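You operate a simulated robot arm through the tools that you are given. There is no shell and no other tool.

The job below is to be done with a simulated two-armed robot. You get a single attempt, and the scene is never put back.

TASK
Try both gauges in the black tray's white cap, green first. Bin it if the green one won't go in.
Fine: the reject bin; both gauges go back in their holes.

The check looks at the end state, three seconds after you hand in, the way a careful person would. Anything else that was tipped, shoved, dropped, spilled or broken makes it a failure. A push-on lid holds only when it is set on centred and level and pressed home; a screw cap is set on level and turned clockwise until tight.

THE ROBOT
Two 7-joint arms with fingered hands on one trunk that stands fixed in place. Base frame: the origin is at the foot of the trunk, x ahead of it, y to its left, z up. Readings come in cm, degrees, newtons and seconds.
The left shoulder is at [7, 16.9, 123.3], the right one opposite. With the tool pointing down near the work surface each hand reaches from about 22 to 68 cm from the base axis, measured 20 degrees to its own side. Payload 3.4 kg a hand.
The TCP of each hand is the grasp point between the finger pads, 2.3 cm short of the fingertips. In the tool frame z runs along the fingers and y along their closing line. The gripper opens to 11.6 cm; its body begins 6.5 cm behind the TCP. The gripper is a hand of 4 fingers: y runs from the thumb to the fingers, the wrist lies at [0, 0, -21.1] in the tool frame, and closing takes about 1.5 s.
Orientation is told as [roll, pitch, yaw] about the base's x, y, z axes, in that order, counted from this pose: with the fingers straight down and closing along the base's y, the tool's x points along the base's -x, its y along +y and its z along -z.

THE INTERFACE
- The arms move only by the tool step_arm. It takes "left_series", "right_series" or both (then of equal length, played together; a hand with none holds still); each is a list of rows, each an object (a shift or turn left out is 0, a gripper value left out holds the last) with "xyz": the shift along the base's x, y, z in m, a list of three; "delta_rot": the turn, a rotation vector about the base's x, y, z in degrees, a list of three. In form: [{"xyz": [tx, ty, tz], "delta_rot": [wx, wy, wz]}, ...]. A call has 1 to 20 rows; each row shifts and turns the commanded pose from where the row before left it. "left_grip" and "right_grip" are, for a hand that has rows, the closure, from 0 (fully open) to 1 (shut), set as the call begins (left out, the last holds). A row lasts 0.2 s, in which the tool goes at most 5 cm and 8.6 degrees; a call with a longer step from one row to the next is refused whole, and so is a gripper value outside its range. Where a pose cannot be reached the arm comes as near as it can. A force on the tool above 40 N (or 10 N above the force at the start of the call, whichever is more), or a blocked arm, ends the call early, and 0.2 s more pass. The fingers move at their own pace (about 15.3 cm/s each) and stop on an object; they squeeze with about 33 N. The grip force told is the motor's: it shows also when the fingers shut on nothing. Time passes only in rows, and 0.2 s behind the last, so rows that do not move let the fingers close. The reply holds the time, the measured pose of the TCP, the force on the tool along the base axes, the opening and the grip force, in the units named above and with some noise, with the torque about the TCP (base axes, N m) and any sound that the robot's microphone picked up.
- Cameras (640 x 400 px; columns grow to the right, rows downward): "scene" is now at [12.72, 3.77, 145.66]; the picture's right is [0.44, -0.90, 0.00], its down [-0.56, -0.28, -0.78] and it looks along [0.70, 0.35, -0.63] (base axes); focal length 350 px, centre (320, 200). "left" rides on the left gripper at [-6.8, 0, -9] in its tool frame; the picture's right is [-0.01, -1.00, 0.00], its down [0.79, -0.01, -0.61] and it looks along [0.61, 0.00, 0.79] (tool axes); focal length 251 px, centre (320, 200). "right" rides on the right gripper at [6.8, 0.1, -9] in its tool frame; the picture's right is [-0.01, 1.00, 0.00], its down [-0.79, -0.01, -0.61] and it looks along [-0.61, -0.01, 0.79] (tool axes); focal length 251 px, centre (320, 200). There is no depth. A picture from a camera that has moved, and an enlarged one, comes with that camera's place and axes in the base frame and with its lens.
- capture(camera): a new picture of that camera. No time passes.
- raise_lower(by): slides the trunk up (or, below 0, down) by that many cm; the arms and the scene camera ride with it, the base frame stays. It gives what a move gives, with no picture.
- curl_fingers(finger1, finger2, finger3, thumb_bend, hand): sets how far each is bent, from 0 (flat) to 1 (curled in); at 0.3 the hand is open as for a grip, at 0.7 the pads meet at the TCP. One left out holds its place. A second passes; each finger stops where it meets its share of the squeeze, and holds until it gets a number again. A gripper value or a shape takes the hand back. It gives what a move gives, with no picture; readings hold the bend of each and the force on the fingers (four entries, about 0 where the hand has none), thumb and palm.
- hand_shape(shape, hand): the hand has 4 fingers and takes this shape, open, in about a second: jaw (thumb against the fingers, like two jaws); tri (thumb and two fingers); tip (a fingertip pinch); poke (one finger out to press); point (the index stretched); flat (the hand flat); cup (the hand cupped); fist (a fist). The gripper value then closes the fingers along that shape, each until it touches; the sizes above hold for jaw. It gives what a move gives, with no picture.
- pan_tilt(pan, tilt): turns the head with the scene camera to pan (to the left, within 86 degrees either way) and tilt (down, from -29 to 69), counted from straight ahead of the robot. It gives what a move gives.
- enlarge(camera, box): a new picture of the part [left, top, right, bottom] of that camera's present view, enlarged. No time passes.
- close_job(): hands the job in; it is judged then, once.

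Places have to be worked out from the pictures, the camera data and where the tool is seen. Open the grippers and draw the arms clear of the work before you hand the job in, unless the task says otherwise.

The tools are called after "Emit:" as name(argument=value, ...) on one line, values as JSON. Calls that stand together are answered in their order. step_arm: Moves the arms, as the interface text tells. Its arguments: {"type":"object","properties":{"left_series":{"type":"array","items":{"type":"object","properties":{"xyz":{"type":"array","items":{"type":"number"}},"delta_rot":{"type":"array","items":{"type":"number"}}}}},"left_grip":{"type":"number"},"right_series":{"type":"array","items":{"type":"object","properties":{"xyz":{"type":"array","items":{"type":"number"}},"delta_rot":{"type":"array","items":{"type":"number"}}}}},"right_grip":{"type":"number"}},"required":[]} The other tools are called the same way: raise_lower (by) moves the trunk up or down; hand_shape (shape, hand) gives the hand a shape; curl_fingers (finger1, finger2, finger3, thumb_bend, hand) moves the fingers one by one; pan_tilt (pan, tilt) turns the head that bears the scene camera; capture (camera) takes a picture; enlarge (camera, box) takes an enlarged picture of a part of a camera's view; close_job () hands the job in.

At the start:

```text
time_s: 0.0
left_tcp_pos: [35.7, 46.78, 116.4]
left_tcp_rot: [0.0, 0.0, 0.1]
left_wrist_force: [-0.2, 0.7, -0.1]
left_moment: [0.02, 0.02, 0.0]
left_gripper_width: 11.59
left_grasp_force: 0.0
left_shape: jaw
left_bend: [0.3, 0.3, 0.3, 0.3]
left_finger forces: [0.0, 0.1, 0.0, 0.1, 0.1, 0.0]
right_tcp_pos: [56.79, 1.18, 118.05]
right_tcp_rot: [0.0, 0.1, 0.0]
right_wrist_force: [0.4, -0.6, -0.4]
right_moment: [-0.01, -0.01, 0.03]
right_gripper_width: 11.6
right_grasp_force: 0.0
right_shape: jaw
right_bend: [0.3, 0.3, 0.3, 0.3]
right_finger forces: [0.0, 0.0, 0.0, 0.1, 0.0, 0.1]
trunk travel left (down, up): [-74.0, 20.0]
head pan, tilt (commanded): [26.4, 38.8]
```

scene: 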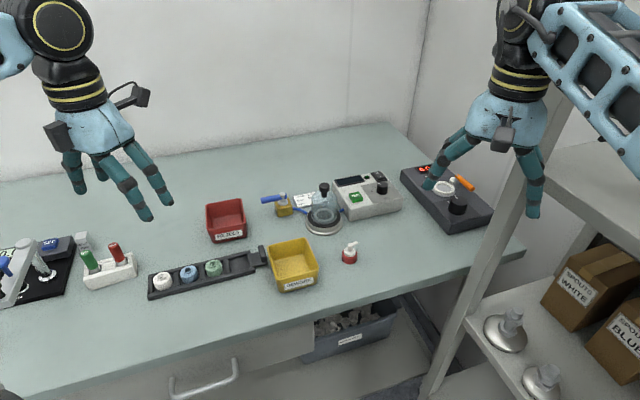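
right: 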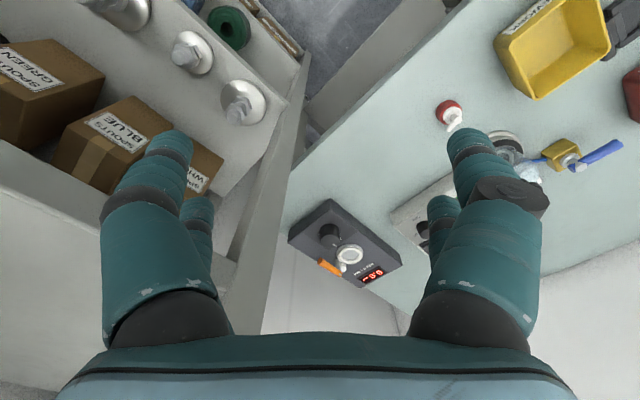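
left: 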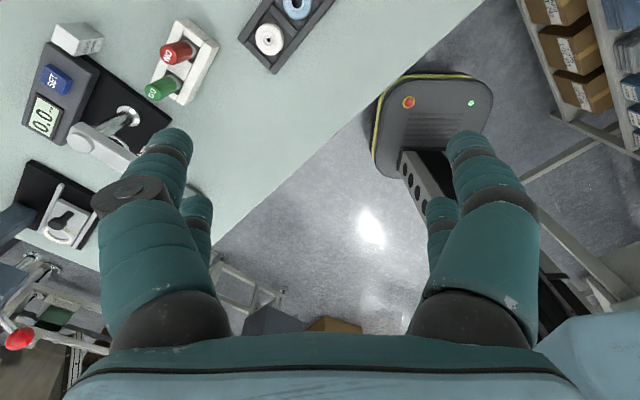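

I'll look closely at the tray, gauges, and bins first, before moving anything.

Emit:
enlarge(camera="scene", box=[60, 220, 280, 320])

Emit:
enlarge(camera="scene", box=[190, 180, 400, 310])

Emit:
enlarge(camera="left", box=[20, 0, 340, 200])

```text
2.91 times, centred on (170, 270) of scene
camera zoom: at [12.72, 3.77, 145.66], right [0.44, -0.9, 0.0], down [-0.56, -0.28, -0.78], along [0.7, 0.35, -0.63], focal length 1019 px, centre (756, -4)
```

zoom: 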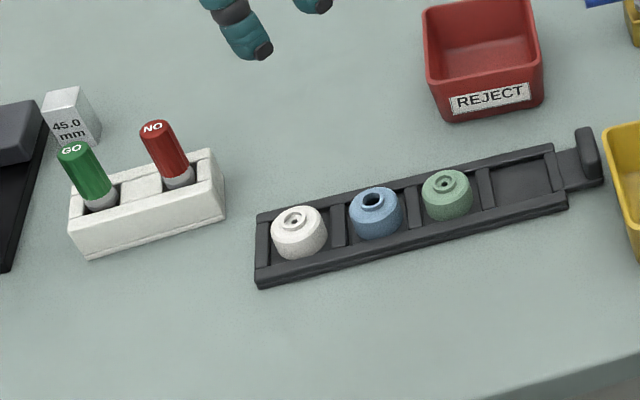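

```text
3.05 times, centred on (295, 245) of scene
camera zoom: at [12.72, 3.77, 145.66], right [0.44, -0.9, 0.0], down [-0.56, -0.28, -0.78], along [0.7, 0.35, -0.63], focal length 1068 px, centre (396, 63)
```

zoom: 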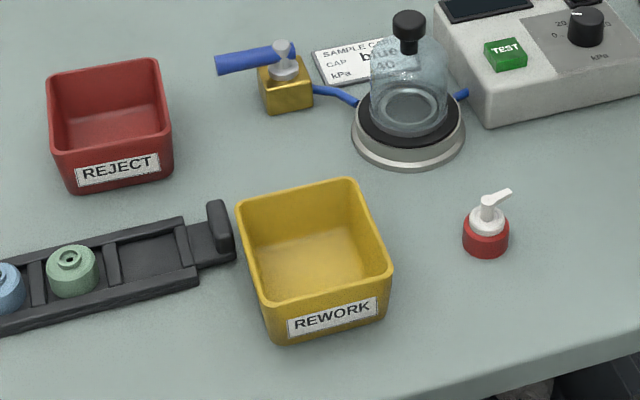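

```text
2.00 times, centred on (180, 100) of left
camera zoom: at [42.59, 46.75, 125.2], right [0.01, -1.0, 0.0], down [-0.79, -0.01, 0.61], along [-0.61, 0.0, -0.79], focal length 503 px, centre (600, 400)
```

zoom: 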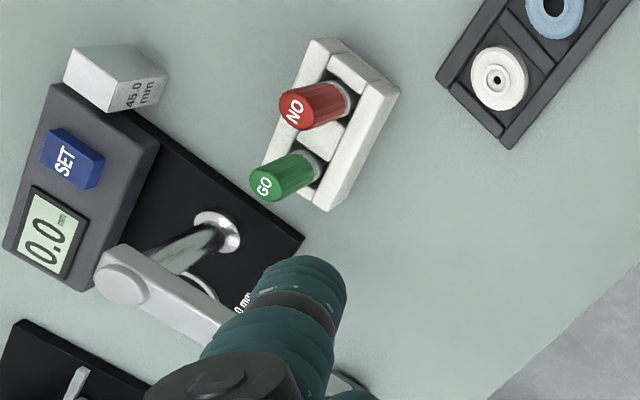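

From triangulating the scene and left views, the white cap is near (39, 53, 88), the green gauge top near (35, 66, 95) and the red gauge top near (38, 63, 95). I'll turn the head towards them for a better look.

Emit:
pan_tilt(pan=60, tilt=44)

Emit:
capture(camera="scene")

```text
time_s: 1.0
left_tcp_pos: [35.68, 46.73, 116.22]
left_tcp_rot: [0.0, 0.1, 0.1]
left_wrist_force: [0.1, -1.2, -0.4]
left_moment: [-0.01, 0.0, 0.0]
left_gripper_width: 11.6
left_grasp_force: 0.0
left_shape: jaw
left_bend: [0.3, 0.3, 0.3, 0.3]
left_finger forces: [0.1, 0.1, 0.0, 0.0, 0.0, 0.1]
right_tcp_pos: [56.88, 1.14, 118.11]
right_tcp_rot: [0.0, 0.0, 0.0]
right_wrist_force: [-0.9, 1.0, 0.1]
right_moment: [-0.02, 0.0, 0.01]
right_gripper_width: 11.6
right_grasp_force: 0.2
right_shape: jaw
right_bend: [0.3, 0.3, 0.3, 0.3]
right_finger forces: [0.1, 0.1, 0.0, 0.1, 0.0, 0.0]
trunk travel left (down, up): [-74.0, 20.0]
head pan, tilt (commanded): [60.0, 44.0]
```

```text
taken
camera scene: at [9.14, 7.06, 144.9], right [0.87, -0.5, 0.0], down [-0.35, -0.6, -0.72], along [0.36, 0.62, -0.69], focal length 350 px, centre (320, 200)
```

scene: 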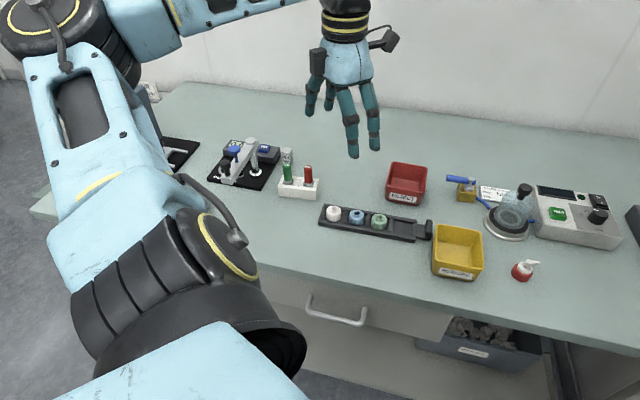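

Emit:
enlarge(camera="scene", box=[260, 130, 440, 260])

Emit:
enlarge(camera="scene", box=[260, 140, 340, 210])

Emit:
enlarge(camera="scene", box=[315, 190, 405, 245])

```text
3.08 times, centred on (350, 195) of scene
camera zoom: at [9.14, 7.06, 144.9], right [0.87, -0.5, 0.0], down [-0.35, -0.6, -0.72], along [0.36, 0.62, -0.69], focal length 1078 px, centre (228, 215)
```

zoom: 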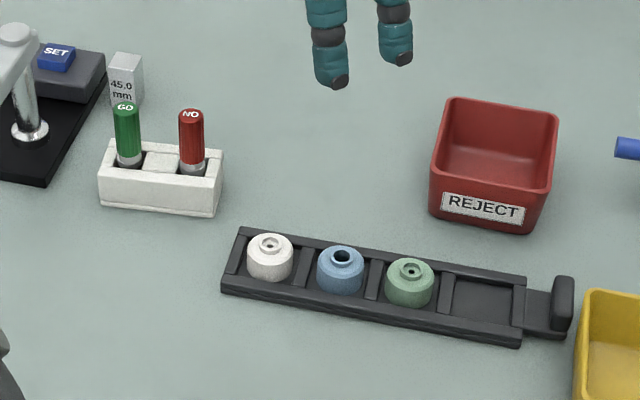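

```text
5.71 times, centred on (300, 175) of scene
camera zoom: at [9.14, 7.06, 144.9], right [0.87, -0.5, 0.0], down [-0.35, -0.6, -0.72], along [0.36, 0.62, -0.69], focal length 2002 px, centre (434, 343)
```

zoom: 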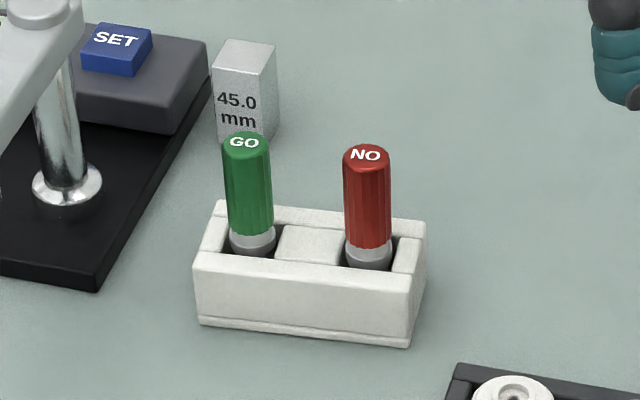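

```text
7.11 times, centred on (360, 218) of scene
camera zoom: at [9.14, 7.06, 144.9], right [0.87, -0.5, 0.0], down [-0.35, -0.6, -0.72], along [0.36, 0.62, -0.69], focal length 2491 px, centre (36, 76)
```

zoom: 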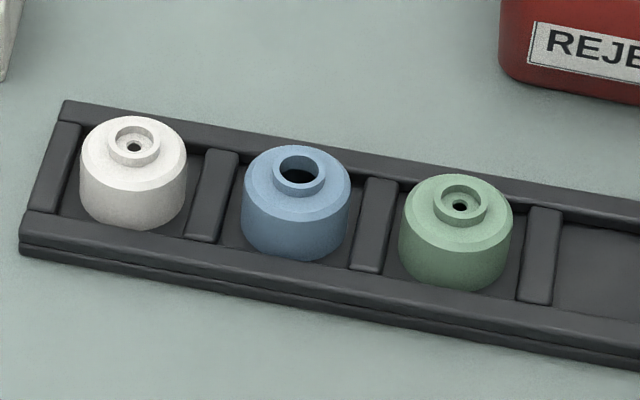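

The white cap has a recessed neck with a small hole. The gauges stand in the white block with GO (green) on the left. I'll yaw the left hand about -39° so it closes across the block's long axis, and bring the wrist camera closer.

Emit:
step_arm(left_series=[{"xyz": [0.021, 0.0133, -0.004], "delta_rot": [0, 0, -6.5]}, {"xyz": [0.021, 0.0133, -0.004], "delta_rot": [0, 0, -6.5]}, {"xyz": [0.021, 0.0133, -0.004], "delta_rot": [0, 0, -6.5]}, {"xyz": [0.021, 0.0133, -0.004], "delta_rot": [0, 0, -6.5]}, {"xyz": [0.021, 0.0133, -0.004], "delta_rot": [0, 0, -6.5]}, {"xyz": [0.021, 0.0133, -0.004], "delta_rot": [0, 0, -6.5]}, {}, {}])

Emit:
capture(camera="left")

Emit:
capture(camera="scene")

```text
time_s: 2.8
left_tcp_pos: [48.37, 54.71, 113.82]
left_tcp_rot: [-0.1, 0.0, -39.1]
left_wrist_force: [0.0, 0.4, 0.3]
left_moment: [0.0, 0.0, -0.01]
left_gripper_width: 11.57
left_grasp_force: 0.0
left_shape: jaw
left_bend: [0.3, 0.3, 0.3, 0.3]
left_finger forces: [0.0, 0.0, 0.0, 0.0, 0.1, 0.0]
right_tcp_pos: [56.84, 1.26, 118.13]
right_tcp_rot: [0.0, 0.0, 0.0]
right_wrist_force: [0.5, 0.1, 0.8]
right_moment: [0.02, 0.0, 0.01]
right_gripper_width: 11.58
right_grasp_force: 0.0
right_shape: jaw
right_bend: [0.3, 0.3, 0.3, 0.3]
right_finger forces: [0.1, 0.1, 0.1, 0.0, 0.1, 0.1]
trunk travel left (down, up): [-74.0, 20.0]
head pan, tilt (commanded): [60.0, 44.0]
```

```text
taken
camera left: at [53.8, 50.35, 122.84], right [-0.62, -0.78, 0.0], down [-0.62, 0.5, 0.61], along [-0.47, 0.38, -0.8], focal length 251 px, centre (320, 200)
```

left: 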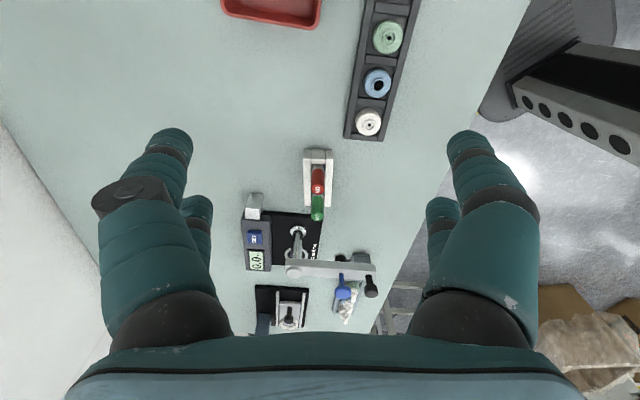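

```text
taken
camera scene: at [9.11, 7.06, 144.9], right [0.87, -0.5, 0.0], down [-0.35, -0.6, -0.72], along [0.36, 0.62, -0.69], focal length 350 px, centre (320, 200)
```

scene: 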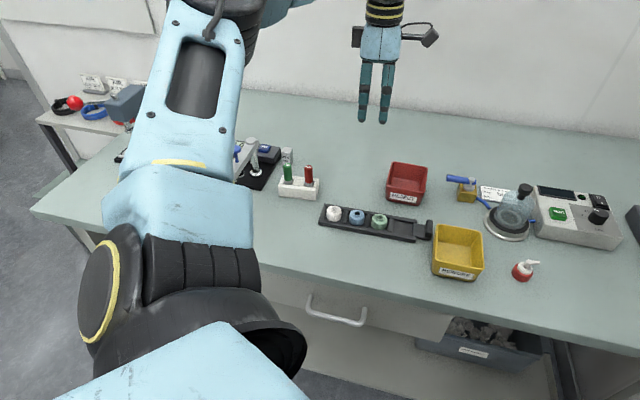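

Now I'll zoom in on the wrist view to pin down positions.

Emit:
enlarge(camera="left", box=[220, 90, 420, 215])

Emit:
enlarge(camera="left", box=[220, 0, 420, 125])

Emit:
enlarge(camera="left", box=[220, 180, 400, 345])

```text
3.20 times, centred on (320, 152) of left
camera zoom: at [53.8, 50.35, 122.84], right [-0.62, -0.78, 0.0], down [-0.62, 0.5, 0.61], along [-0.47, 0.38, -0.8], focal length 805 px, centre (320, 352)
```

zoom: 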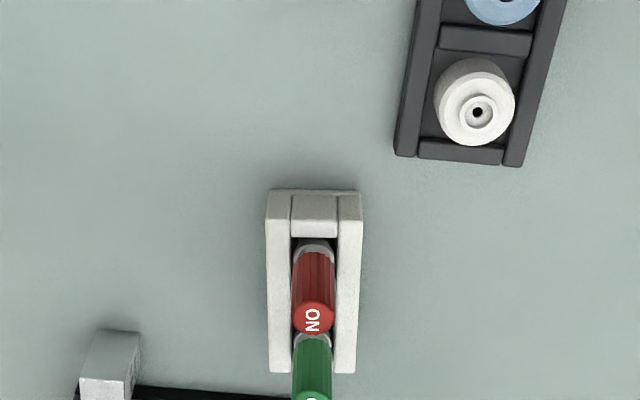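

```text
3.20 times, centred on (320, 62) of left
camera zoom: at [53.8, 50.35, 122.84], right [-0.62, -0.78, 0.0], down [-0.62, 0.5, 0.61], along [-0.47, 0.38, -0.8], focal length 805 px, centre (320, 640)
```

zoom: 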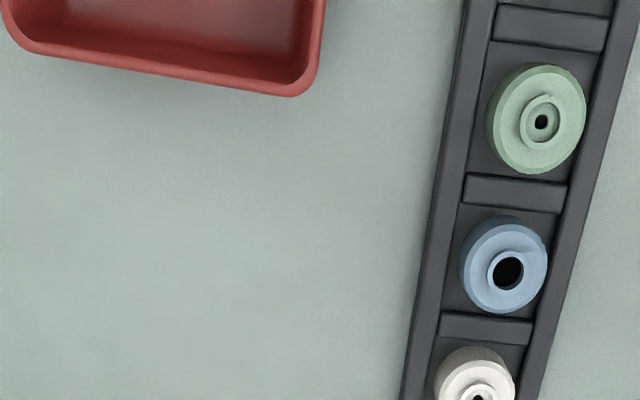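

```text
2.42 times, centred on (310, 262) of left
camera zoom: at [53.8, 50.35, 122.84], right [-0.62, -0.78, 0.0], down [-0.62, 0.5, 0.61], along [-0.47, 0.38, -0.8], focal length 610 px, centre (344, 48)
```

zoom: 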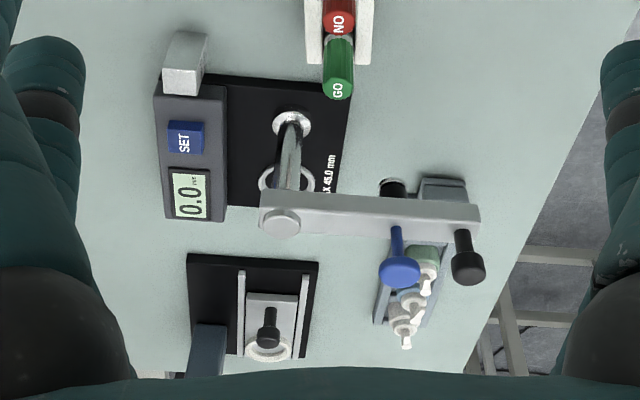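

The estimates now agree: cap hole near (39.35, 53.2, 88.45), green top near (34.6, 66.4, 94.1), red top near (38.4, 63.2, 94.2). I'll check the hand's finger arrangement in the scene view before approaching.

Emit:
enlarge(camera="scene", box=[320, 0, 460, 130])

Emit:
enlarge(camera="scene", box=[225, 125, 345, 205])

```text
3.08 times, centred on (390, 65) of scene
camera zoom: at [9.11, 7.06, 144.9], right [0.87, -0.5, 0.0], down [-0.35, -0.6, -0.72], along [0.36, 0.62, -0.69], focal length 1078 px, centre (105, 615)
```

zoom: 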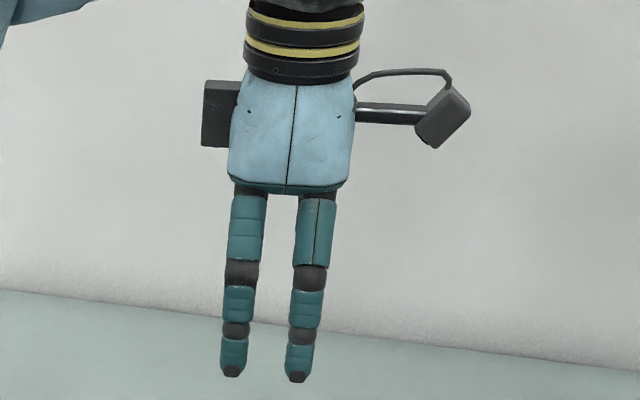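

```text
5.00 times, centred on (285, 165) of scene
camera zoom: at [9.11, 7.06, 144.9], right [0.87, -0.5, 0.0], down [-0.35, -0.6, -0.72], along [0.36, 0.62, -0.69], focal length 1752 px, centre (495, 375)
```

zoom: 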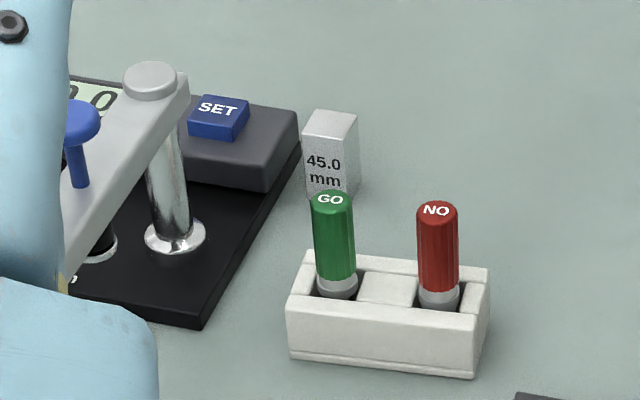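

The jaw shape looks like two digits facing two with a gap between them, so a thin handle could slip through. I'll try the other shapes here in free air and see how the digits sit.

Emit:
hand_shape(hand="left", shape="tip")

Emit:
enlarge(camera="scene", box=[320, 0, 460, 130])

Emit:
capture(camera="left")

```text
time_s: 3.7
left_tcp_pos: [48.47, 54.78, 113.88]
left_tcp_rot: [0.0, 0.0, -39.0]
left_wrist_force: [-0.3, -0.4, 0.3]
left_moment: [-0.02, 0.0, -0.02]
left_gripper_width: 11.58
left_grasp_force: 0.2
left_shape: tip
left_bend: [0.3, 0.3, 0.3, 0.3]
left_finger forces: [0.0, 0.0, 0.0, 0.0, 0.0, 0.0]
right_tcp_pos: [56.76, 1.19, 117.93]
right_tcp_rot: [0.1, 0.1, 0.0]
right_wrist_force: [-0.5, -0.3, 1.1]
right_moment: [-0.03, 0.02, 0.02]
right_gripper_width: 11.56
right_grasp_force: 0.1
right_shape: jaw
right_bend: [0.3, 0.3, 0.3, 0.3]
right_finger forces: [0.0, 0.0, 0.1, 0.0, 0.0, 0.0]
trunk travel left (down, up): [-74.0, 20.0]
head pan, tilt (commanded): [60.0, 44.0]
```

```text
3.08 times, centred on (390, 65) of scene
camera zoom: at [9.14, 7.07, 144.89], right [0.87, -0.5, 0.0], down [-0.35, -0.6, -0.72], along [0.36, 0.62, -0.69], focal length 1078 px, centre (105, 615)
```

zoom: 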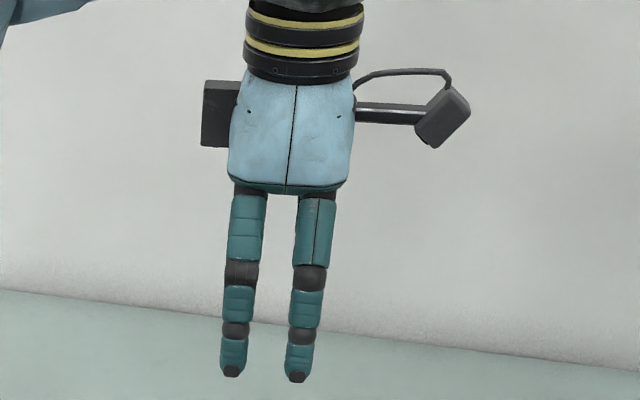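

```text
taken
camera left: at [53.81, 50.37, 122.83], right [-0.62, -0.78, 0.0], down [-0.62, 0.49, 0.61], along [-0.47, 0.38, -0.8], focal length 251 px, centre (320, 200)
```

left: 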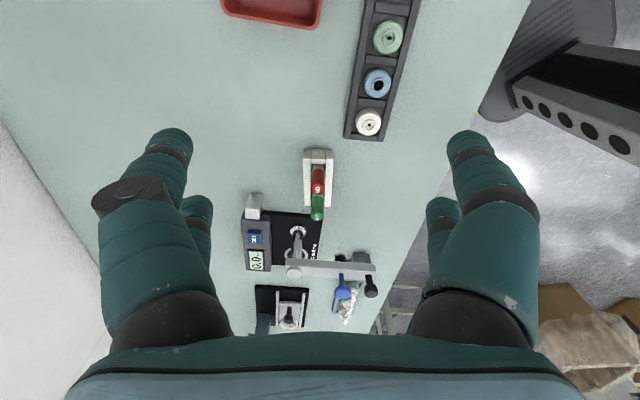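

Open, the tip shape looks the same as jaw. I'll close it in free air to see where the pads meet.

Emit:
step_arm(left_series=[{}, {}, {}, {}, {}, {}, {}, {}], left_grip=0.8)

Emit:
enlarge(camera="scene", box=[320, 0, 460, 130])

Emit:
capture(camera="left")

```text
time_s: 5.5
left_tcp_pos: [48.36, 54.72, 113.86]
left_tcp_rot: [0.0, 0.1, -39.0]
left_wrist_force: [-0.3, -0.5, 0.4]
left_moment: [0.04, -0.01, 0.0]
left_gripper_width: 2.36
left_grasp_force: 0.0
left_shape: tip
left_bend: [0.73, 0.73, 0.73, 0.76]
left_finger forces: [0.0, 0.0, 0.0, 0.1, 0.0, 0.0]
right_tcp_pos: [56.79, 1.18, 117.96]
right_tcp_rot: [0.0, 0.0, 0.0]
right_wrist_force: [0.7, 0.2, -0.4]
right_moment: [-0.02, 0.02, 0.0]
right_gripper_width: 11.59
right_grasp_force: 0.1
right_shape: jaw
right_bend: [0.3, 0.3, 0.3, 0.3]
right_finger forces: [0.1, 0.0, 0.1, 0.1, 0.0, 0.1]
trunk travel left (down, up): [-74.0, 20.0]
head pan, tilt (commanded): [60.0, 44.0]
```

```text
3.08 times, centred on (390, 65) of scene
camera zoom: at [9.13, 7.07, 144.89], right [0.87, -0.5, 0.0], down [-0.35, -0.6, -0.72], along [0.36, 0.62, -0.69], focal length 1078 px, centre (105, 615)
```

zoom: 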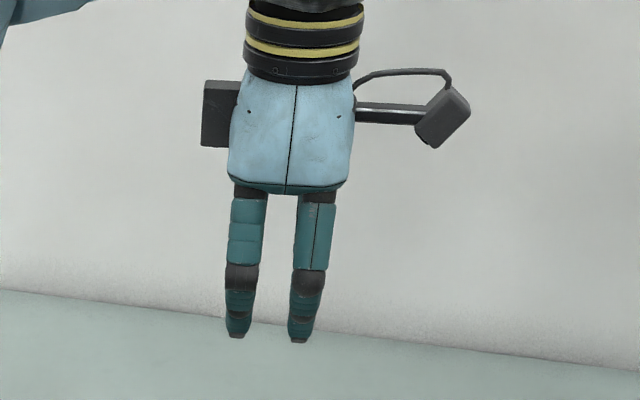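

```text
taken
camera left: at [53.81, 50.37, 122.83], right [-0.62, -0.78, 0.0], down [-0.62, 0.49, 0.61], along [-0.47, 0.38, -0.79], focal length 251 px, centre (320, 200)
```

left: 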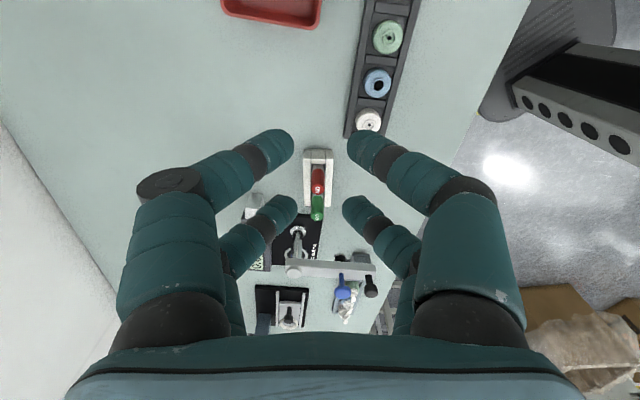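

In tip all four digits curl in pairs 3.8 cm apart. I'll try tri and close it the same way.

Emit:
hand_shape(hand="left", shape="tri")

Emit:
capture(camera="left")

Emit:
step_arm(left_series=[{}, {}, {}, {}, {}, {}, {}, {}], left_grip=0.8)

Emit:
capture(camera="left")

Emit:
enlarge(camera="scene", box=[320, 0, 460, 130])

```text
time_s: 6.4
left_tcp_pos: [48.42, 54.75, 113.79]
left_tcp_rot: [0.0, 0.0, -39.0]
left_wrist_force: [-0.3, 0.6, 1.5]
left_moment: [0.01, -0.01, -0.02]
left_gripper_width: 11.61
left_grasp_force: 0.0
left_shape: tri
left_bend: [0.3, 0.3, 0.3, 0.3]
left_finger forces: [0.0, 0.0, 0.1, 0.1, 0.1, 0.0]
right_tcp_pos: [56.78, 1.19, 118.18]
right_tcp_rot: [0.0, 0.0, 0.0]
right_wrist_force: [-0.2, 0.8, 0.3]
right_moment: [-0.02, -0.01, 0.03]
right_gripper_width: 11.6
right_grasp_force: 0.1
right_shape: jaw
right_bend: [0.3, 0.3, 0.3, 0.3]
right_finger forces: [0.0, 0.0, 0.1, 0.0, 0.0, 0.0]
trunk travel left (down, up): [-74.0, 20.0]
head pan, tilt (commanded): [60.0, 44.0]
```

```text
taken
camera left: at [53.81, 50.37, 122.83], right [-0.62, -0.78, 0.0], down [-0.62, 0.49, 0.61], along [-0.47, 0.38, -0.79], focal length 251 px, centre (320, 200)
```

left: 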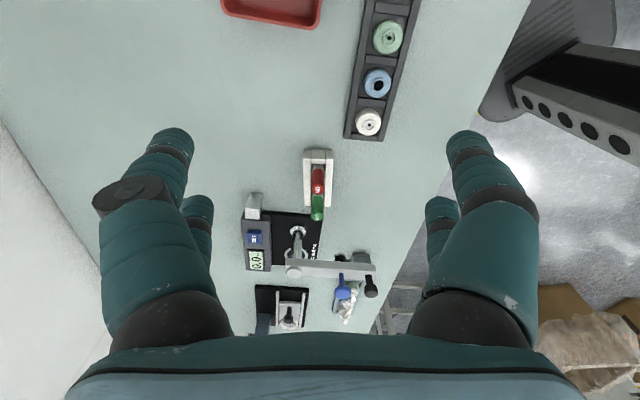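

```text
time_s: 8.2
left_tcp_pos: [48.5, 54.74, 113.77]
left_tcp_rot: [0.1, -0.1, -38.9]
left_wrist_force: [0.2, 0.5, 0.5]
left_moment: [-0.02, 0.0, 0.0]
left_gripper_width: 2.34
left_grasp_force: 0.0
left_shape: tri
left_bend: [0.73, 0.73, 0.73, 0.76]
left_finger forces: [0.0, 0.1, 0.1, 0.0, 0.1, 0.1]
right_tcp_pos: [56.81, 1.21, 118.04]
right_tcp_rot: [0.1, 0.0, 0.1]
right_wrist_force: [0.9, 0.0, -0.8]
right_moment: [0.04, 0.0, 0.01]
right_gripper_width: 11.61
right_grasp_force: 0.0
right_shape: jaw
right_bend: [0.3, 0.3, 0.3, 0.3]
right_finger forces: [0.1, 0.1, 0.1, 0.1, 0.0, 0.0]
trunk travel left (down, up): [-74.0, 20.0]
head pan, tilt (commanded): [60.0, 44.0]
```

```text
taken
camera left: at [53.81, 50.37, 122.83], right [-0.62, -0.78, 0.0], down [-0.62, 0.49, 0.61], along [-0.47, 0.38, -0.79], focal length 251 px, centre (320, 200)
```

left: 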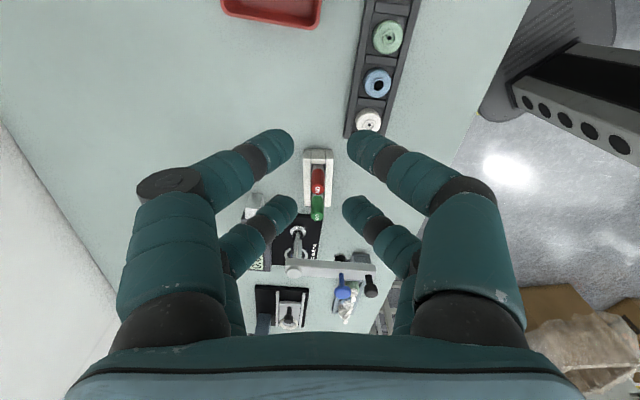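

```text
3.08 times, centred on (390, 65) of scene
camera zoom: at [9.14, 7.07, 144.89], right [0.87, -0.5, 0.0], down [-0.35, -0.6, -0.72], along [0.36, 0.62, -0.69], focal length 1078 px, centre (105, 615)
```

zoom: 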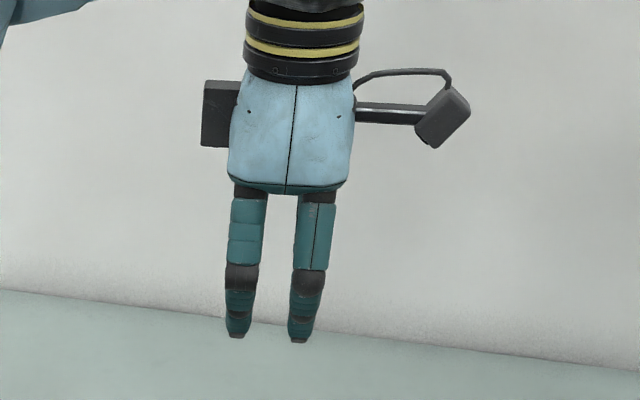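

All of these shapes close the same way, in two parallel pairs about ±1.9 cm along tool x. So I'll pinch a handle with just one opposing pair, and first I'll find which numbered finger is which.

Emit:
step_arm(left_series=[{}, {}, {}, {}, {}, {}, {}], left_grip=0.0)

Emit:
curl_fingers(hand="left", finger1=0.6)

Emit:
capture(camera="left")

Emit:
curl_fingers(hand="left", finger1=0.3, finger2=0.6)

Emit:
capture(camera="left")

Emit:
curl_fingers(hand="left", finger2=0.3, thumb_bend=0.6)

Emit:
capture(camera="left")

```text
time_s: 9.8
left_tcp_pos: [48.27, 54.72, 113.97]
left_tcp_rot: [0.0, 0.0, -39.0]
left_wrist_force: [0.0, -0.2, 0.6]
left_moment: [0.0, 0.0, -0.02]
left_gripper_width: 11.58
left_grasp_force: 0.1
left_shape: tri
left_bend: [0.3, 0.3, 0.3, 0.3]
left_finger forces: [0.0, 0.0, 0.1, 0.0, 0.0, 0.0]
right_tcp_pos: [56.8, 1.22, 118.05]
right_tcp_rot: [0.0, 0.0, 0.0]
right_wrist_force: [0.5, 0.8, -0.6]
right_moment: [0.0, -0.02, 0.0]
right_gripper_width: 11.59
right_grasp_force: 0.1
right_shape: jaw
right_bend: [0.3, 0.3, 0.3, 0.3]
right_finger forces: [0.1, 0.0, 0.0, 0.0, 0.0, 0.0]
trunk travel left (down, up): [-74.0, 20.0]
head pan, tilt (commanded): [60.0, 44.0]
```

```text
time_s: 10.8
left_tcp_pos: [48.45, 54.69, 113.79]
left_tcp_rot: [0.0, 0.0, -39.0]
left_wrist_force: [0.2, -0.6, 0.2]
left_moment: [0.07, 0.04, 0.01]
left_gripper_width: 7.38
left_grasp_force: 0.0
left_shape: fingers
left_bend: [0.6, 0.3, 0.3, 0.3]
left_finger forces: [0.0, 0.0, 0.1, 0.0, 0.0, 0.1]
right_tcp_pos: [56.79, 1.18, 118.04]
right_tcp_rot: [0.0, 0.0, 0.0]
right_wrist_force: [0.3, 0.9, 0.4]
right_moment: [0.02, -0.03, -0.01]
right_gripper_width: 11.61
right_grasp_force: 0.1
right_shape: jaw
right_bend: [0.3, 0.3, 0.3, 0.3]
right_finger forces: [0.0, 0.1, 0.1, 0.0, 0.0, 0.0]
trunk travel left (down, up): [-74.0, 20.0]
head pan, tilt (commanded): [60.0, 44.0]
```

```text
taken
camera left: at [53.81, 50.37, 122.83], right [-0.62, -0.78, 0.0], down [-0.62, 0.49, 0.61], along [-0.47, 0.38, -0.79], focal length 251 px, centre (320, 200)
```

left: 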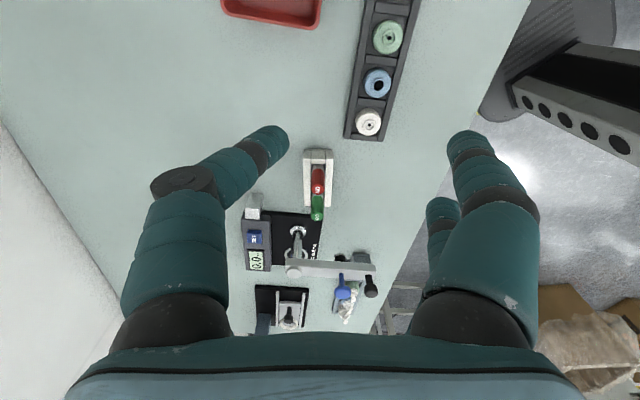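

```text
time_s: 11.8
left_tcp_pos: [48.4, 54.59, 113.93]
left_tcp_rot: [0.0, 0.1, -39.0]
left_wrist_force: [0.4, 0.1, -0.1]
left_moment: [-0.01, -0.02, -0.01]
left_gripper_width: 11.68
left_grasp_force: 0.1
left_shape: fingers
left_bend: [0.3, 0.6, 0.3, 0.3]
left_finger forces: [0.0, 0.0, 0.0, 0.0, 0.0, 0.1]
right_tcp_pos: [56.73, 1.2, 118.04]
right_tcp_rot: [0.1, 0.0, 0.0]
right_wrist_force: [-0.4, 0.9, 0.1]
right_moment: [-0.02, -0.03, -0.01]
right_gripper_width: 11.6
right_grasp_force: 0.0
right_shape: jaw
right_bend: [0.3, 0.3, 0.3, 0.3]
right_finger forces: [0.0, 0.0, 0.0, 0.0, 0.0, 0.0]
trunk travel left (down, up): [-74.0, 20.0]
head pan, tilt (commanded): [60.0, 44.0]
```

```text
taken
camera left: at [53.81, 50.37, 122.83], right [-0.62, -0.78, 0.0], down [-0.62, 0.49, 0.61], along [-0.47, 0.38, -0.79], focal length 251 px, centre (320, 200)
```

left: 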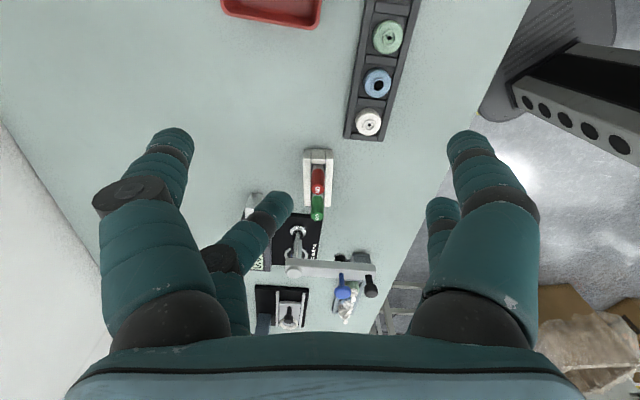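

```text
time_s: 12.8
left_tcp_pos: [48.33, 54.71, 113.87]
left_tcp_rot: [0.0, 0.1, -39.0]
left_wrist_force: [0.5, 0.2, 0.6]
left_moment: [0.02, -0.01, 0.01]
left_gripper_width: 7.29
left_grasp_force: 0.0
left_shape: fingers
left_bend: [0.3, 0.3, 0.3, 0.6]
left_finger forces: [0.0, 0.0, 0.0, 0.0, 0.1, 0.0]
right_tcp_pos: [56.84, 1.15, 118.04]
right_tcp_rot: [0.0, 0.0, 0.0]
right_wrist_force: [0.2, 0.5, -0.1]
right_moment: [-0.01, 0.0, -0.03]
right_gripper_width: 11.58
right_grasp_force: 0.0
right_shape: jaw
right_bend: [0.3, 0.3, 0.3, 0.3]
right_finger forces: [0.1, 0.0, 0.1, 0.0, 0.0, 0.0]
trunk travel left (down, up): [-74.0, 20.0]
head pan, tilt (commanded): [60.0, 44.0]
```

```text
taken
camera left: at [53.81, 50.37, 122.83], right [-0.62, -0.78, 0.0], down [-0.62, 0.49, 0.61], along [-0.47, 0.38, -0.79], focal length 251 px, centre (320, 200)
```

left: 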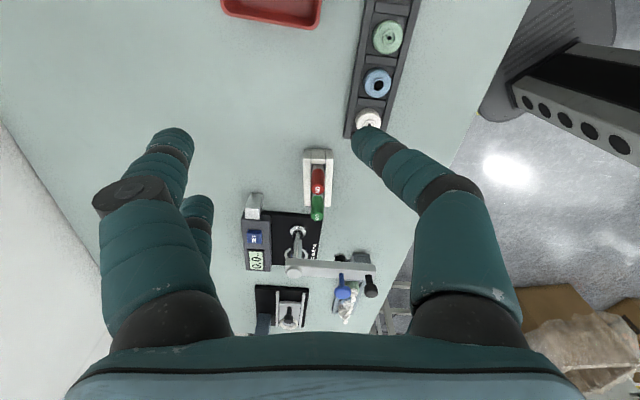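

Finger1 faces thumb on the camera side (tool x≈-1.9). Finger2 faces finger3 on the far side (x≈+1.9). I'll pinch with finger2/finger3, since that keeps the palm away from the gauge stand. I'll move above the green gauge at a safe height with those two partly closed.

Emit:
curl_fingers(hand="left", finger1=0.3, finger2=0.45, finger3=0.45, thumb_bend=0.3)

Emit:
step_arm(left_series=[{"xyz": [-0.0205, 0.0175, -0.0163]}, {"xyz": [-0.0205, 0.0175, -0.0163]}, {"xyz": [-0.0205, 0.0175, -0.0163]}, {"xyz": [-0.0205, 0.0175, -0.0163]}, {"xyz": [-0.0205, 0.0175, -0.0163]}, {"xyz": [-0.0205, 0.0175, -0.0163]}, {}, {}])

Emit:
capture(camera="left")

Emit:
capture(camera="scene")

```text
time_s: 13.8
left_tcp_pos: [48.45, 54.78, 113.86]
left_tcp_rot: [0.0, -0.1, -39.0]
left_wrist_force: [0.3, -0.1, 0.9]
left_moment: [0.02, 0.02, 0.0]
left_gripper_width: 11.65
left_grasp_force: 0.1
left_shape: fingers
left_bend: [0.3, 0.45, 0.45, 0.3]
left_finger forces: [0.1, 0.0, 0.0, 0.0, 0.1, 0.0]
right_tcp_pos: [56.79, 1.1, 118.02]
right_tcp_rot: [0.0, 0.1, 0.0]
right_wrist_force: [0.5, -0.1, 0.1]
right_moment: [0.01, 0.02, 0.03]
right_gripper_width: 11.61
right_grasp_force: 0.1
right_shape: jaw
right_bend: [0.3, 0.3, 0.3, 0.3]
right_finger forces: [0.0, 0.1, 0.0, 0.0, 0.1, 0.0]
trunk travel left (down, up): [-74.0, 20.0]
head pan, tilt (commanded): [60.0, 44.0]
```

```text
time_s: 15.6
left_tcp_pos: [36.12, 65.11, 104.14]
left_tcp_rot: [0.0, 0.0, -38.9]
left_wrist_force: [-0.6, -0.4, 0.6]
left_moment: [0.0, -0.01, 0.0]
left_gripper_width: 11.67
left_grasp_force: 0.0
left_shape: fingers
left_bend: [0.3, 0.45, 0.45, 0.3]
left_finger forces: [0.1, 0.0, 0.0, 0.0, 0.0, 0.0]
right_tcp_pos: [56.82, 1.22, 118.06]
right_tcp_rot: [0.0, 0.0, 0.1]
right_wrist_force: [0.6, 0.1, 0.6]
right_moment: [-0.01, -0.01, -0.01]
right_gripper_width: 11.58
right_grasp_force: 0.0
right_shape: jaw
right_bend: [0.3, 0.3, 0.3, 0.3]
right_finger forces: [0.0, 0.0, 0.0, 0.0, 0.0, 0.1]
trunk travel left (down, up): [-74.0, 20.0]
head pan, tilt (commanded): [60.0, 44.0]
```

```text
taken
camera left: at [41.46, 60.85, 113.02], right [-0.62, -0.78, 0.0], down [-0.62, 0.49, 0.61], along [-0.47, 0.38, -0.8], focal length 251 px, centre (320, 200)
```

left: 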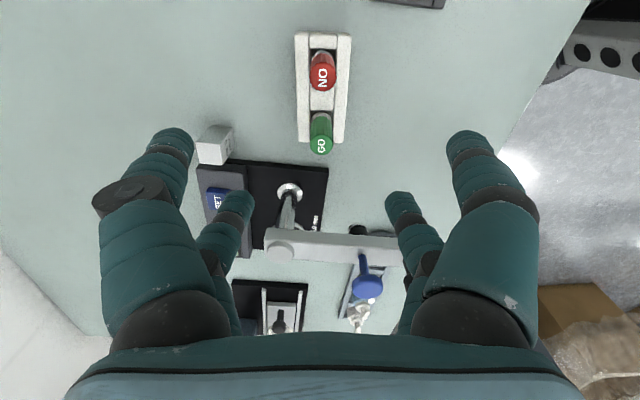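

```text
taken
camera scene: at [9.11, 7.05, 144.9], right [0.87, -0.5, 0.0], down [-0.35, -0.6, -0.72], along [0.36, 0.62, -0.69], focal length 350 px, centre (320, 200)
```

scene: 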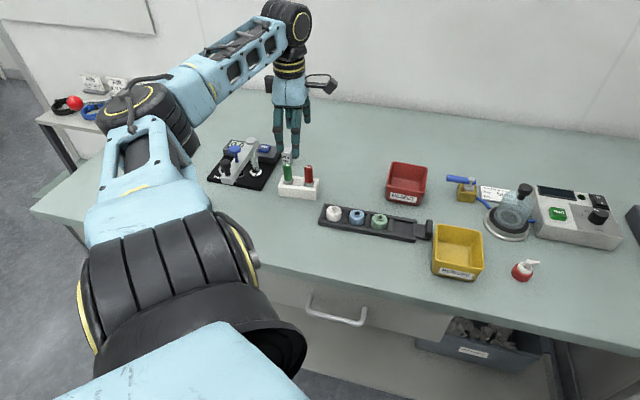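

Emit:
enlarge(camera="left", box=[260, 20, 380, 170])

Emit:
enlarge(camera="scene", box=[225, 60, 345, 210])

```text
2.67 times, centred on (320, 95) of left
camera zoom: at [41.46, 60.85, 113.02], right [-0.62, -0.78, 0.0], down [-0.62, 0.49, 0.61], along [-0.47, 0.38, -0.8], focal length 670 px, centre (320, 480)
```

zoom: 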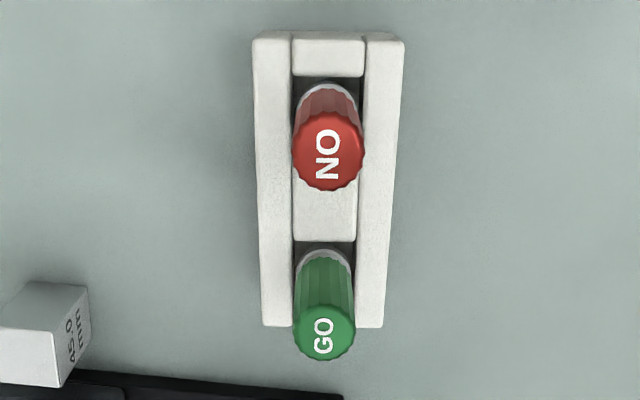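

```text
2.67 times, centred on (285, 135) of scene
camera zoom: at [9.11, 7.05, 144.9], right [0.87, -0.5, 0.0], down [-0.35, -0.6, -0.72], along [0.36, 0.62, -0.69], focal length 934 px, centre (413, 373)
```

zoom: 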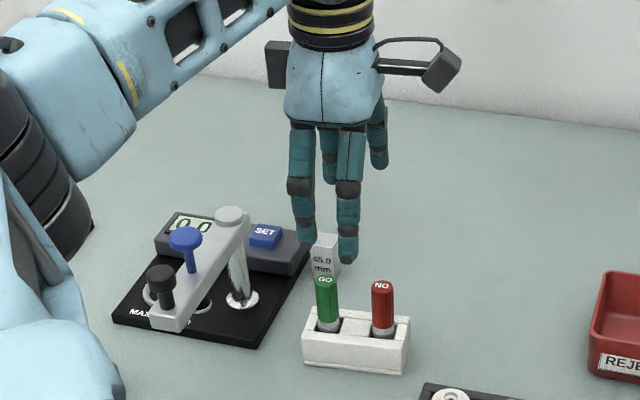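

The green top sits about tool (+2.1, -0.1) and lines up with the finger2/finger3 pair. I'll go partway down and check centring again.

Emit:
step_arm(left_series=[{"xyz": [-0.0008, 0.0002, -0.025]}, {"xyz": [-0.0007, 0.0002, -0.025]}, {"xyz": [0, 0, -0.02]}, {}, {}])

Emit:
capture(camera="left")

Emit:
enlarge(camera="scene", box=[235, 80, 335, 210])

```text
time_s: 16.8
left_tcp_pos: [35.97, 65.03, 97.34]
left_tcp_rot: [0.0, -0.1, -39.0]
left_wrist_force: [-0.6, 0.4, -0.9]
left_moment: [0.02, -0.03, -0.02]
left_gripper_width: 11.66
left_grasp_force: 0.1
left_shape: fingers
left_bend: [0.3, 0.45, 0.45, 0.3]
left_finger forces: [0.0, 0.0, 0.1, 0.0, 0.0, 0.1]
right_tcp_pos: [56.75, 1.29, 117.98]
right_tcp_rot: [-0.1, -0.1, -0.1]
right_wrist_force: [-0.5, -0.5, -0.9]
right_moment: [0.01, 0.04, 0.01]
right_gripper_width: 11.59
right_grasp_force: 0.0
right_shape: jaw
right_bend: [0.3, 0.3, 0.3, 0.3]
right_finger forces: [0.0, 0.0, 0.0, 0.0, 0.0, 0.0]
trunk travel left (down, up): [-74.0, 20.0]
head pan, tilt (commanded): [60.0, 44.0]
```

```text
taken
camera left: at [41.4, 60.82, 106.15], right [-0.62, -0.78, 0.0], down [-0.62, 0.49, 0.61], along [-0.47, 0.38, -0.8], focal length 251 px, centre (320, 200)
```

left: 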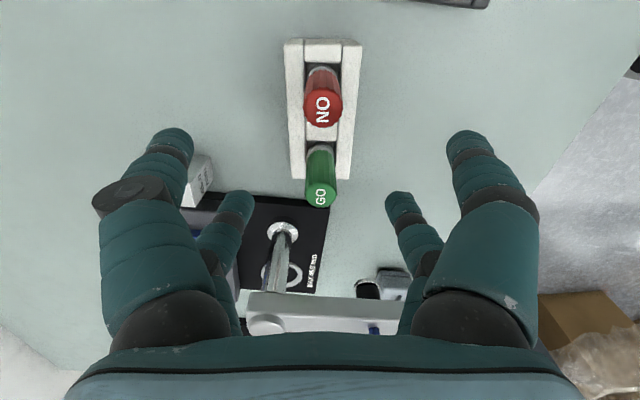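

```text
3.08 times, centred on (285, 145) of scene
camera zoom: at [9.13, 7.07, 144.89], right [0.87, -0.5, 0.0], down [-0.35, -0.6, -0.72], along [0.36, 0.62, -0.69], focal length 1078 px, centre (428, 369)
```

zoom: 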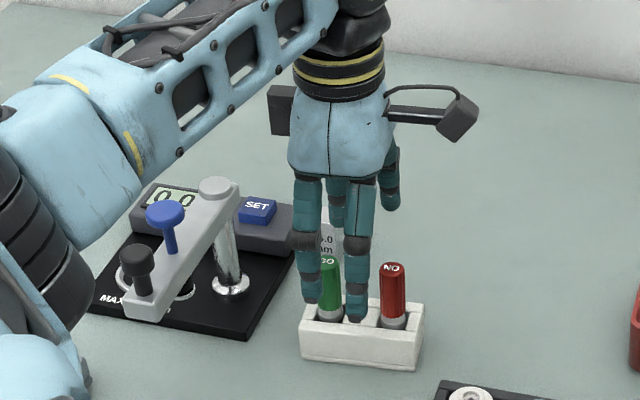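

Green is centred between finger2 and finger3. I'll go down to about z = 92.5 and close those two partway before the final squeeze.

Emit:
step_arm(left_series=[{"xyz": [0, 0, -0.02]}, {"xyz": [0, 0, -0.018]}, {"xyz": [0, 0, -0.01]}, {}, {}])

Emit:
curl_fingers(hand="left", finger2=0.57, finger3=0.57)

Emit:
capture(camera="left")

Emit:
enlarge(camera="scene", box=[245, 110, 335, 210])

```text
time_s: 18.0
left_tcp_pos: [36.0, 65.26, 92.36]
left_tcp_rot: [0.0, 0.0, -38.9]
left_wrist_force: [-0.7, 0.3, 0.4]
left_moment: [-0.03, -0.03, 0.0]
left_gripper_width: 11.65
left_grasp_force: 0.1
left_shape: fingers
left_bend: [0.3, 0.45, 0.45, 0.3]
left_finger forces: [0.0, 0.1, 0.0, 0.1, 0.0, 0.0]
right_tcp_pos: [56.84, 1.0, 118.07]
right_tcp_rot: [0.0, 0.0, 0.0]
right_wrist_force: [0.4, 0.3, -0.3]
right_moment: [0.03, 0.01, 0.0]
right_gripper_width: 11.6
right_grasp_force: 0.0
right_shape: jaw
right_bend: [0.3, 0.3, 0.3, 0.3]
right_finger forces: [0.0, 0.0, 0.1, 0.0, 0.0, 0.1]
trunk travel left (down, up): [-74.0, 20.0]
head pan, tilt (commanded): [60.0, 44.0]
```

```text
time_s: 19.0
left_tcp_pos: [36.07, 65.15, 92.41]
left_tcp_rot: [0.0, -0.1, -39.0]
left_wrist_force: [0.0, 0.4, 1.2]
left_moment: [0.01, 0.02, 0.02]
left_gripper_width: 11.64
left_grasp_force: 0.1
left_shape: fingers
left_bend: [0.3, 0.56, 0.56, 0.3]
left_finger forces: [0.0, 0.1, 0.1, 0.0, 0.0, 0.1]
right_tcp_pos: [56.78, 1.22, 118.1]
right_tcp_rot: [0.0, -0.1, 0.0]
right_wrist_force: [0.6, -0.2, -0.2]
right_moment: [-0.01, 0.03, -0.03]
right_gripper_width: 11.61
right_grasp_force: 0.1
right_shape: jaw
right_bend: [0.3, 0.3, 0.3, 0.3]
right_finger forces: [0.0, 0.1, 0.0, 0.0, 0.0, 0.1]
trunk travel left (down, up): [-74.0, 20.0]
head pan, tilt (commanded): [60.0, 44.0]
```

```text
taken
camera left: at [41.34, 60.87, 101.29], right [-0.62, -0.78, 0.0], down [-0.62, 0.49, 0.61], along [-0.47, 0.38, -0.79], focal length 251 px, centre (320, 200)
```

left: 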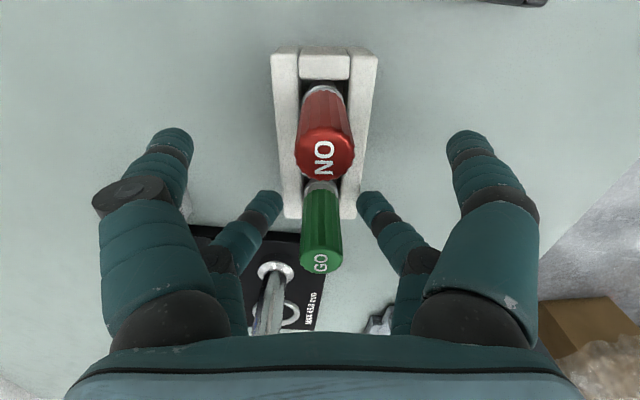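

```text
4.00 times, centred on (290, 160) of scene
camera zoom: at [9.13, 7.07, 144.9], right [0.87, -0.5, 0.0], down [-0.35, -0.6, -0.72], along [0.36, 0.62, -0.69], focal length 1401 px, centre (440, 360)
```

zoom: 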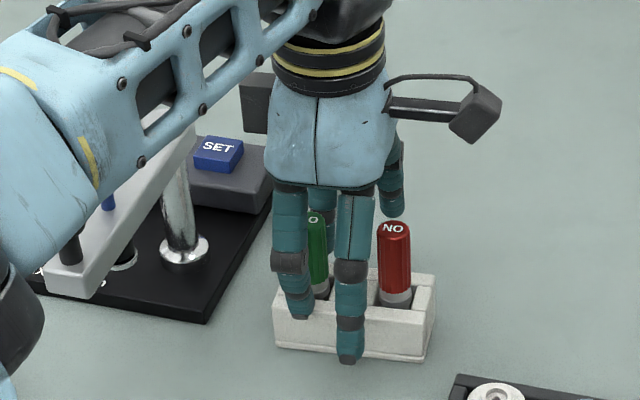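

Centring still holds, with the handle at x≈+2.0, y≈0 in the tool frame. I'll squeeze with finger2 and finger3.

Emit:
curl_fingers(hand="left", finger2=0.75, finger3=0.75)

Emit:
capture(camera="left")

Emit:
enlarge(camera="scene", box=[245, 110, 335, 210])

```text
time_s: 20.0
left_tcp_pos: [36.03, 65.18, 92.39]
left_tcp_rot: [0.0, 0.0, -39.0]
left_wrist_force: [0.3, 0.1, -0.1]
left_moment: [-0.04, -0.03, 0.02]
left_gripper_width: 11.63
left_grasp_force: 9.2
left_shape: fingers
left_bend: [0.3, 0.71, 0.71, 0.3]
left_finger forces: [0.0, 8.6, 8.7, 0.0, 0.1, 0.1]
right_tcp_pos: [56.74, 1.3, 118.07]
right_tcp_rot: [0.0, -0.1, 0.1]
right_wrist_force: [-0.5, 0.1, 0.8]
right_moment: [-0.01, 0.0, 0.0]
right_gripper_width: 11.58
right_grasp_force: 0.1
right_shape: jaw
right_bend: [0.3, 0.3, 0.3, 0.3]
right_finger forces: [0.0, 0.0, 0.1, 0.0, 0.0, 0.0]
trunk travel left (down, up): [-74.0, 20.0]
head pan, tilt (commanded): [60.0, 44.0]
```

```text
taken
camera left: at [41.34, 60.89, 101.28], right [-0.62, -0.78, 0.0], down [-0.62, 0.49, 0.61], along [-0.47, 0.38, -0.8], focal length 251 px, centre (320, 200)
```

left: 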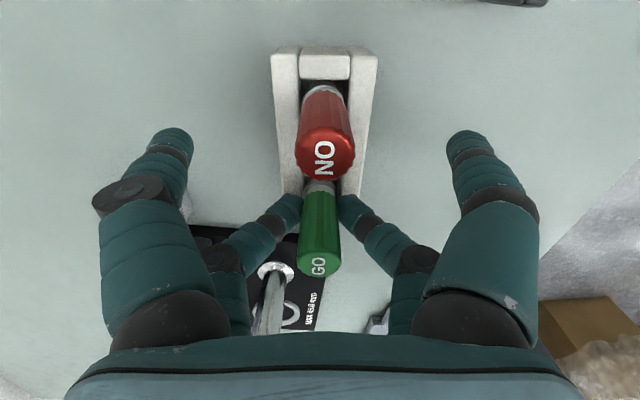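

```text
4.00 times, centred on (290, 160) of scene
camera zoom: at [9.14, 7.09, 144.89], right [0.87, -0.5, 0.0], down [-0.35, -0.6, -0.72], along [0.36, 0.62, -0.69], focal length 1401 px, centre (440, 360)
```

zoom: 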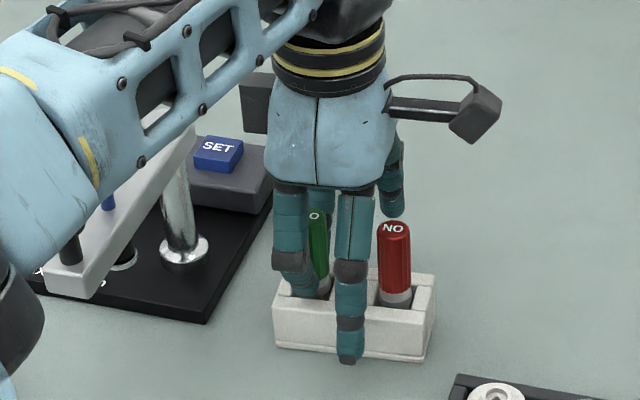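

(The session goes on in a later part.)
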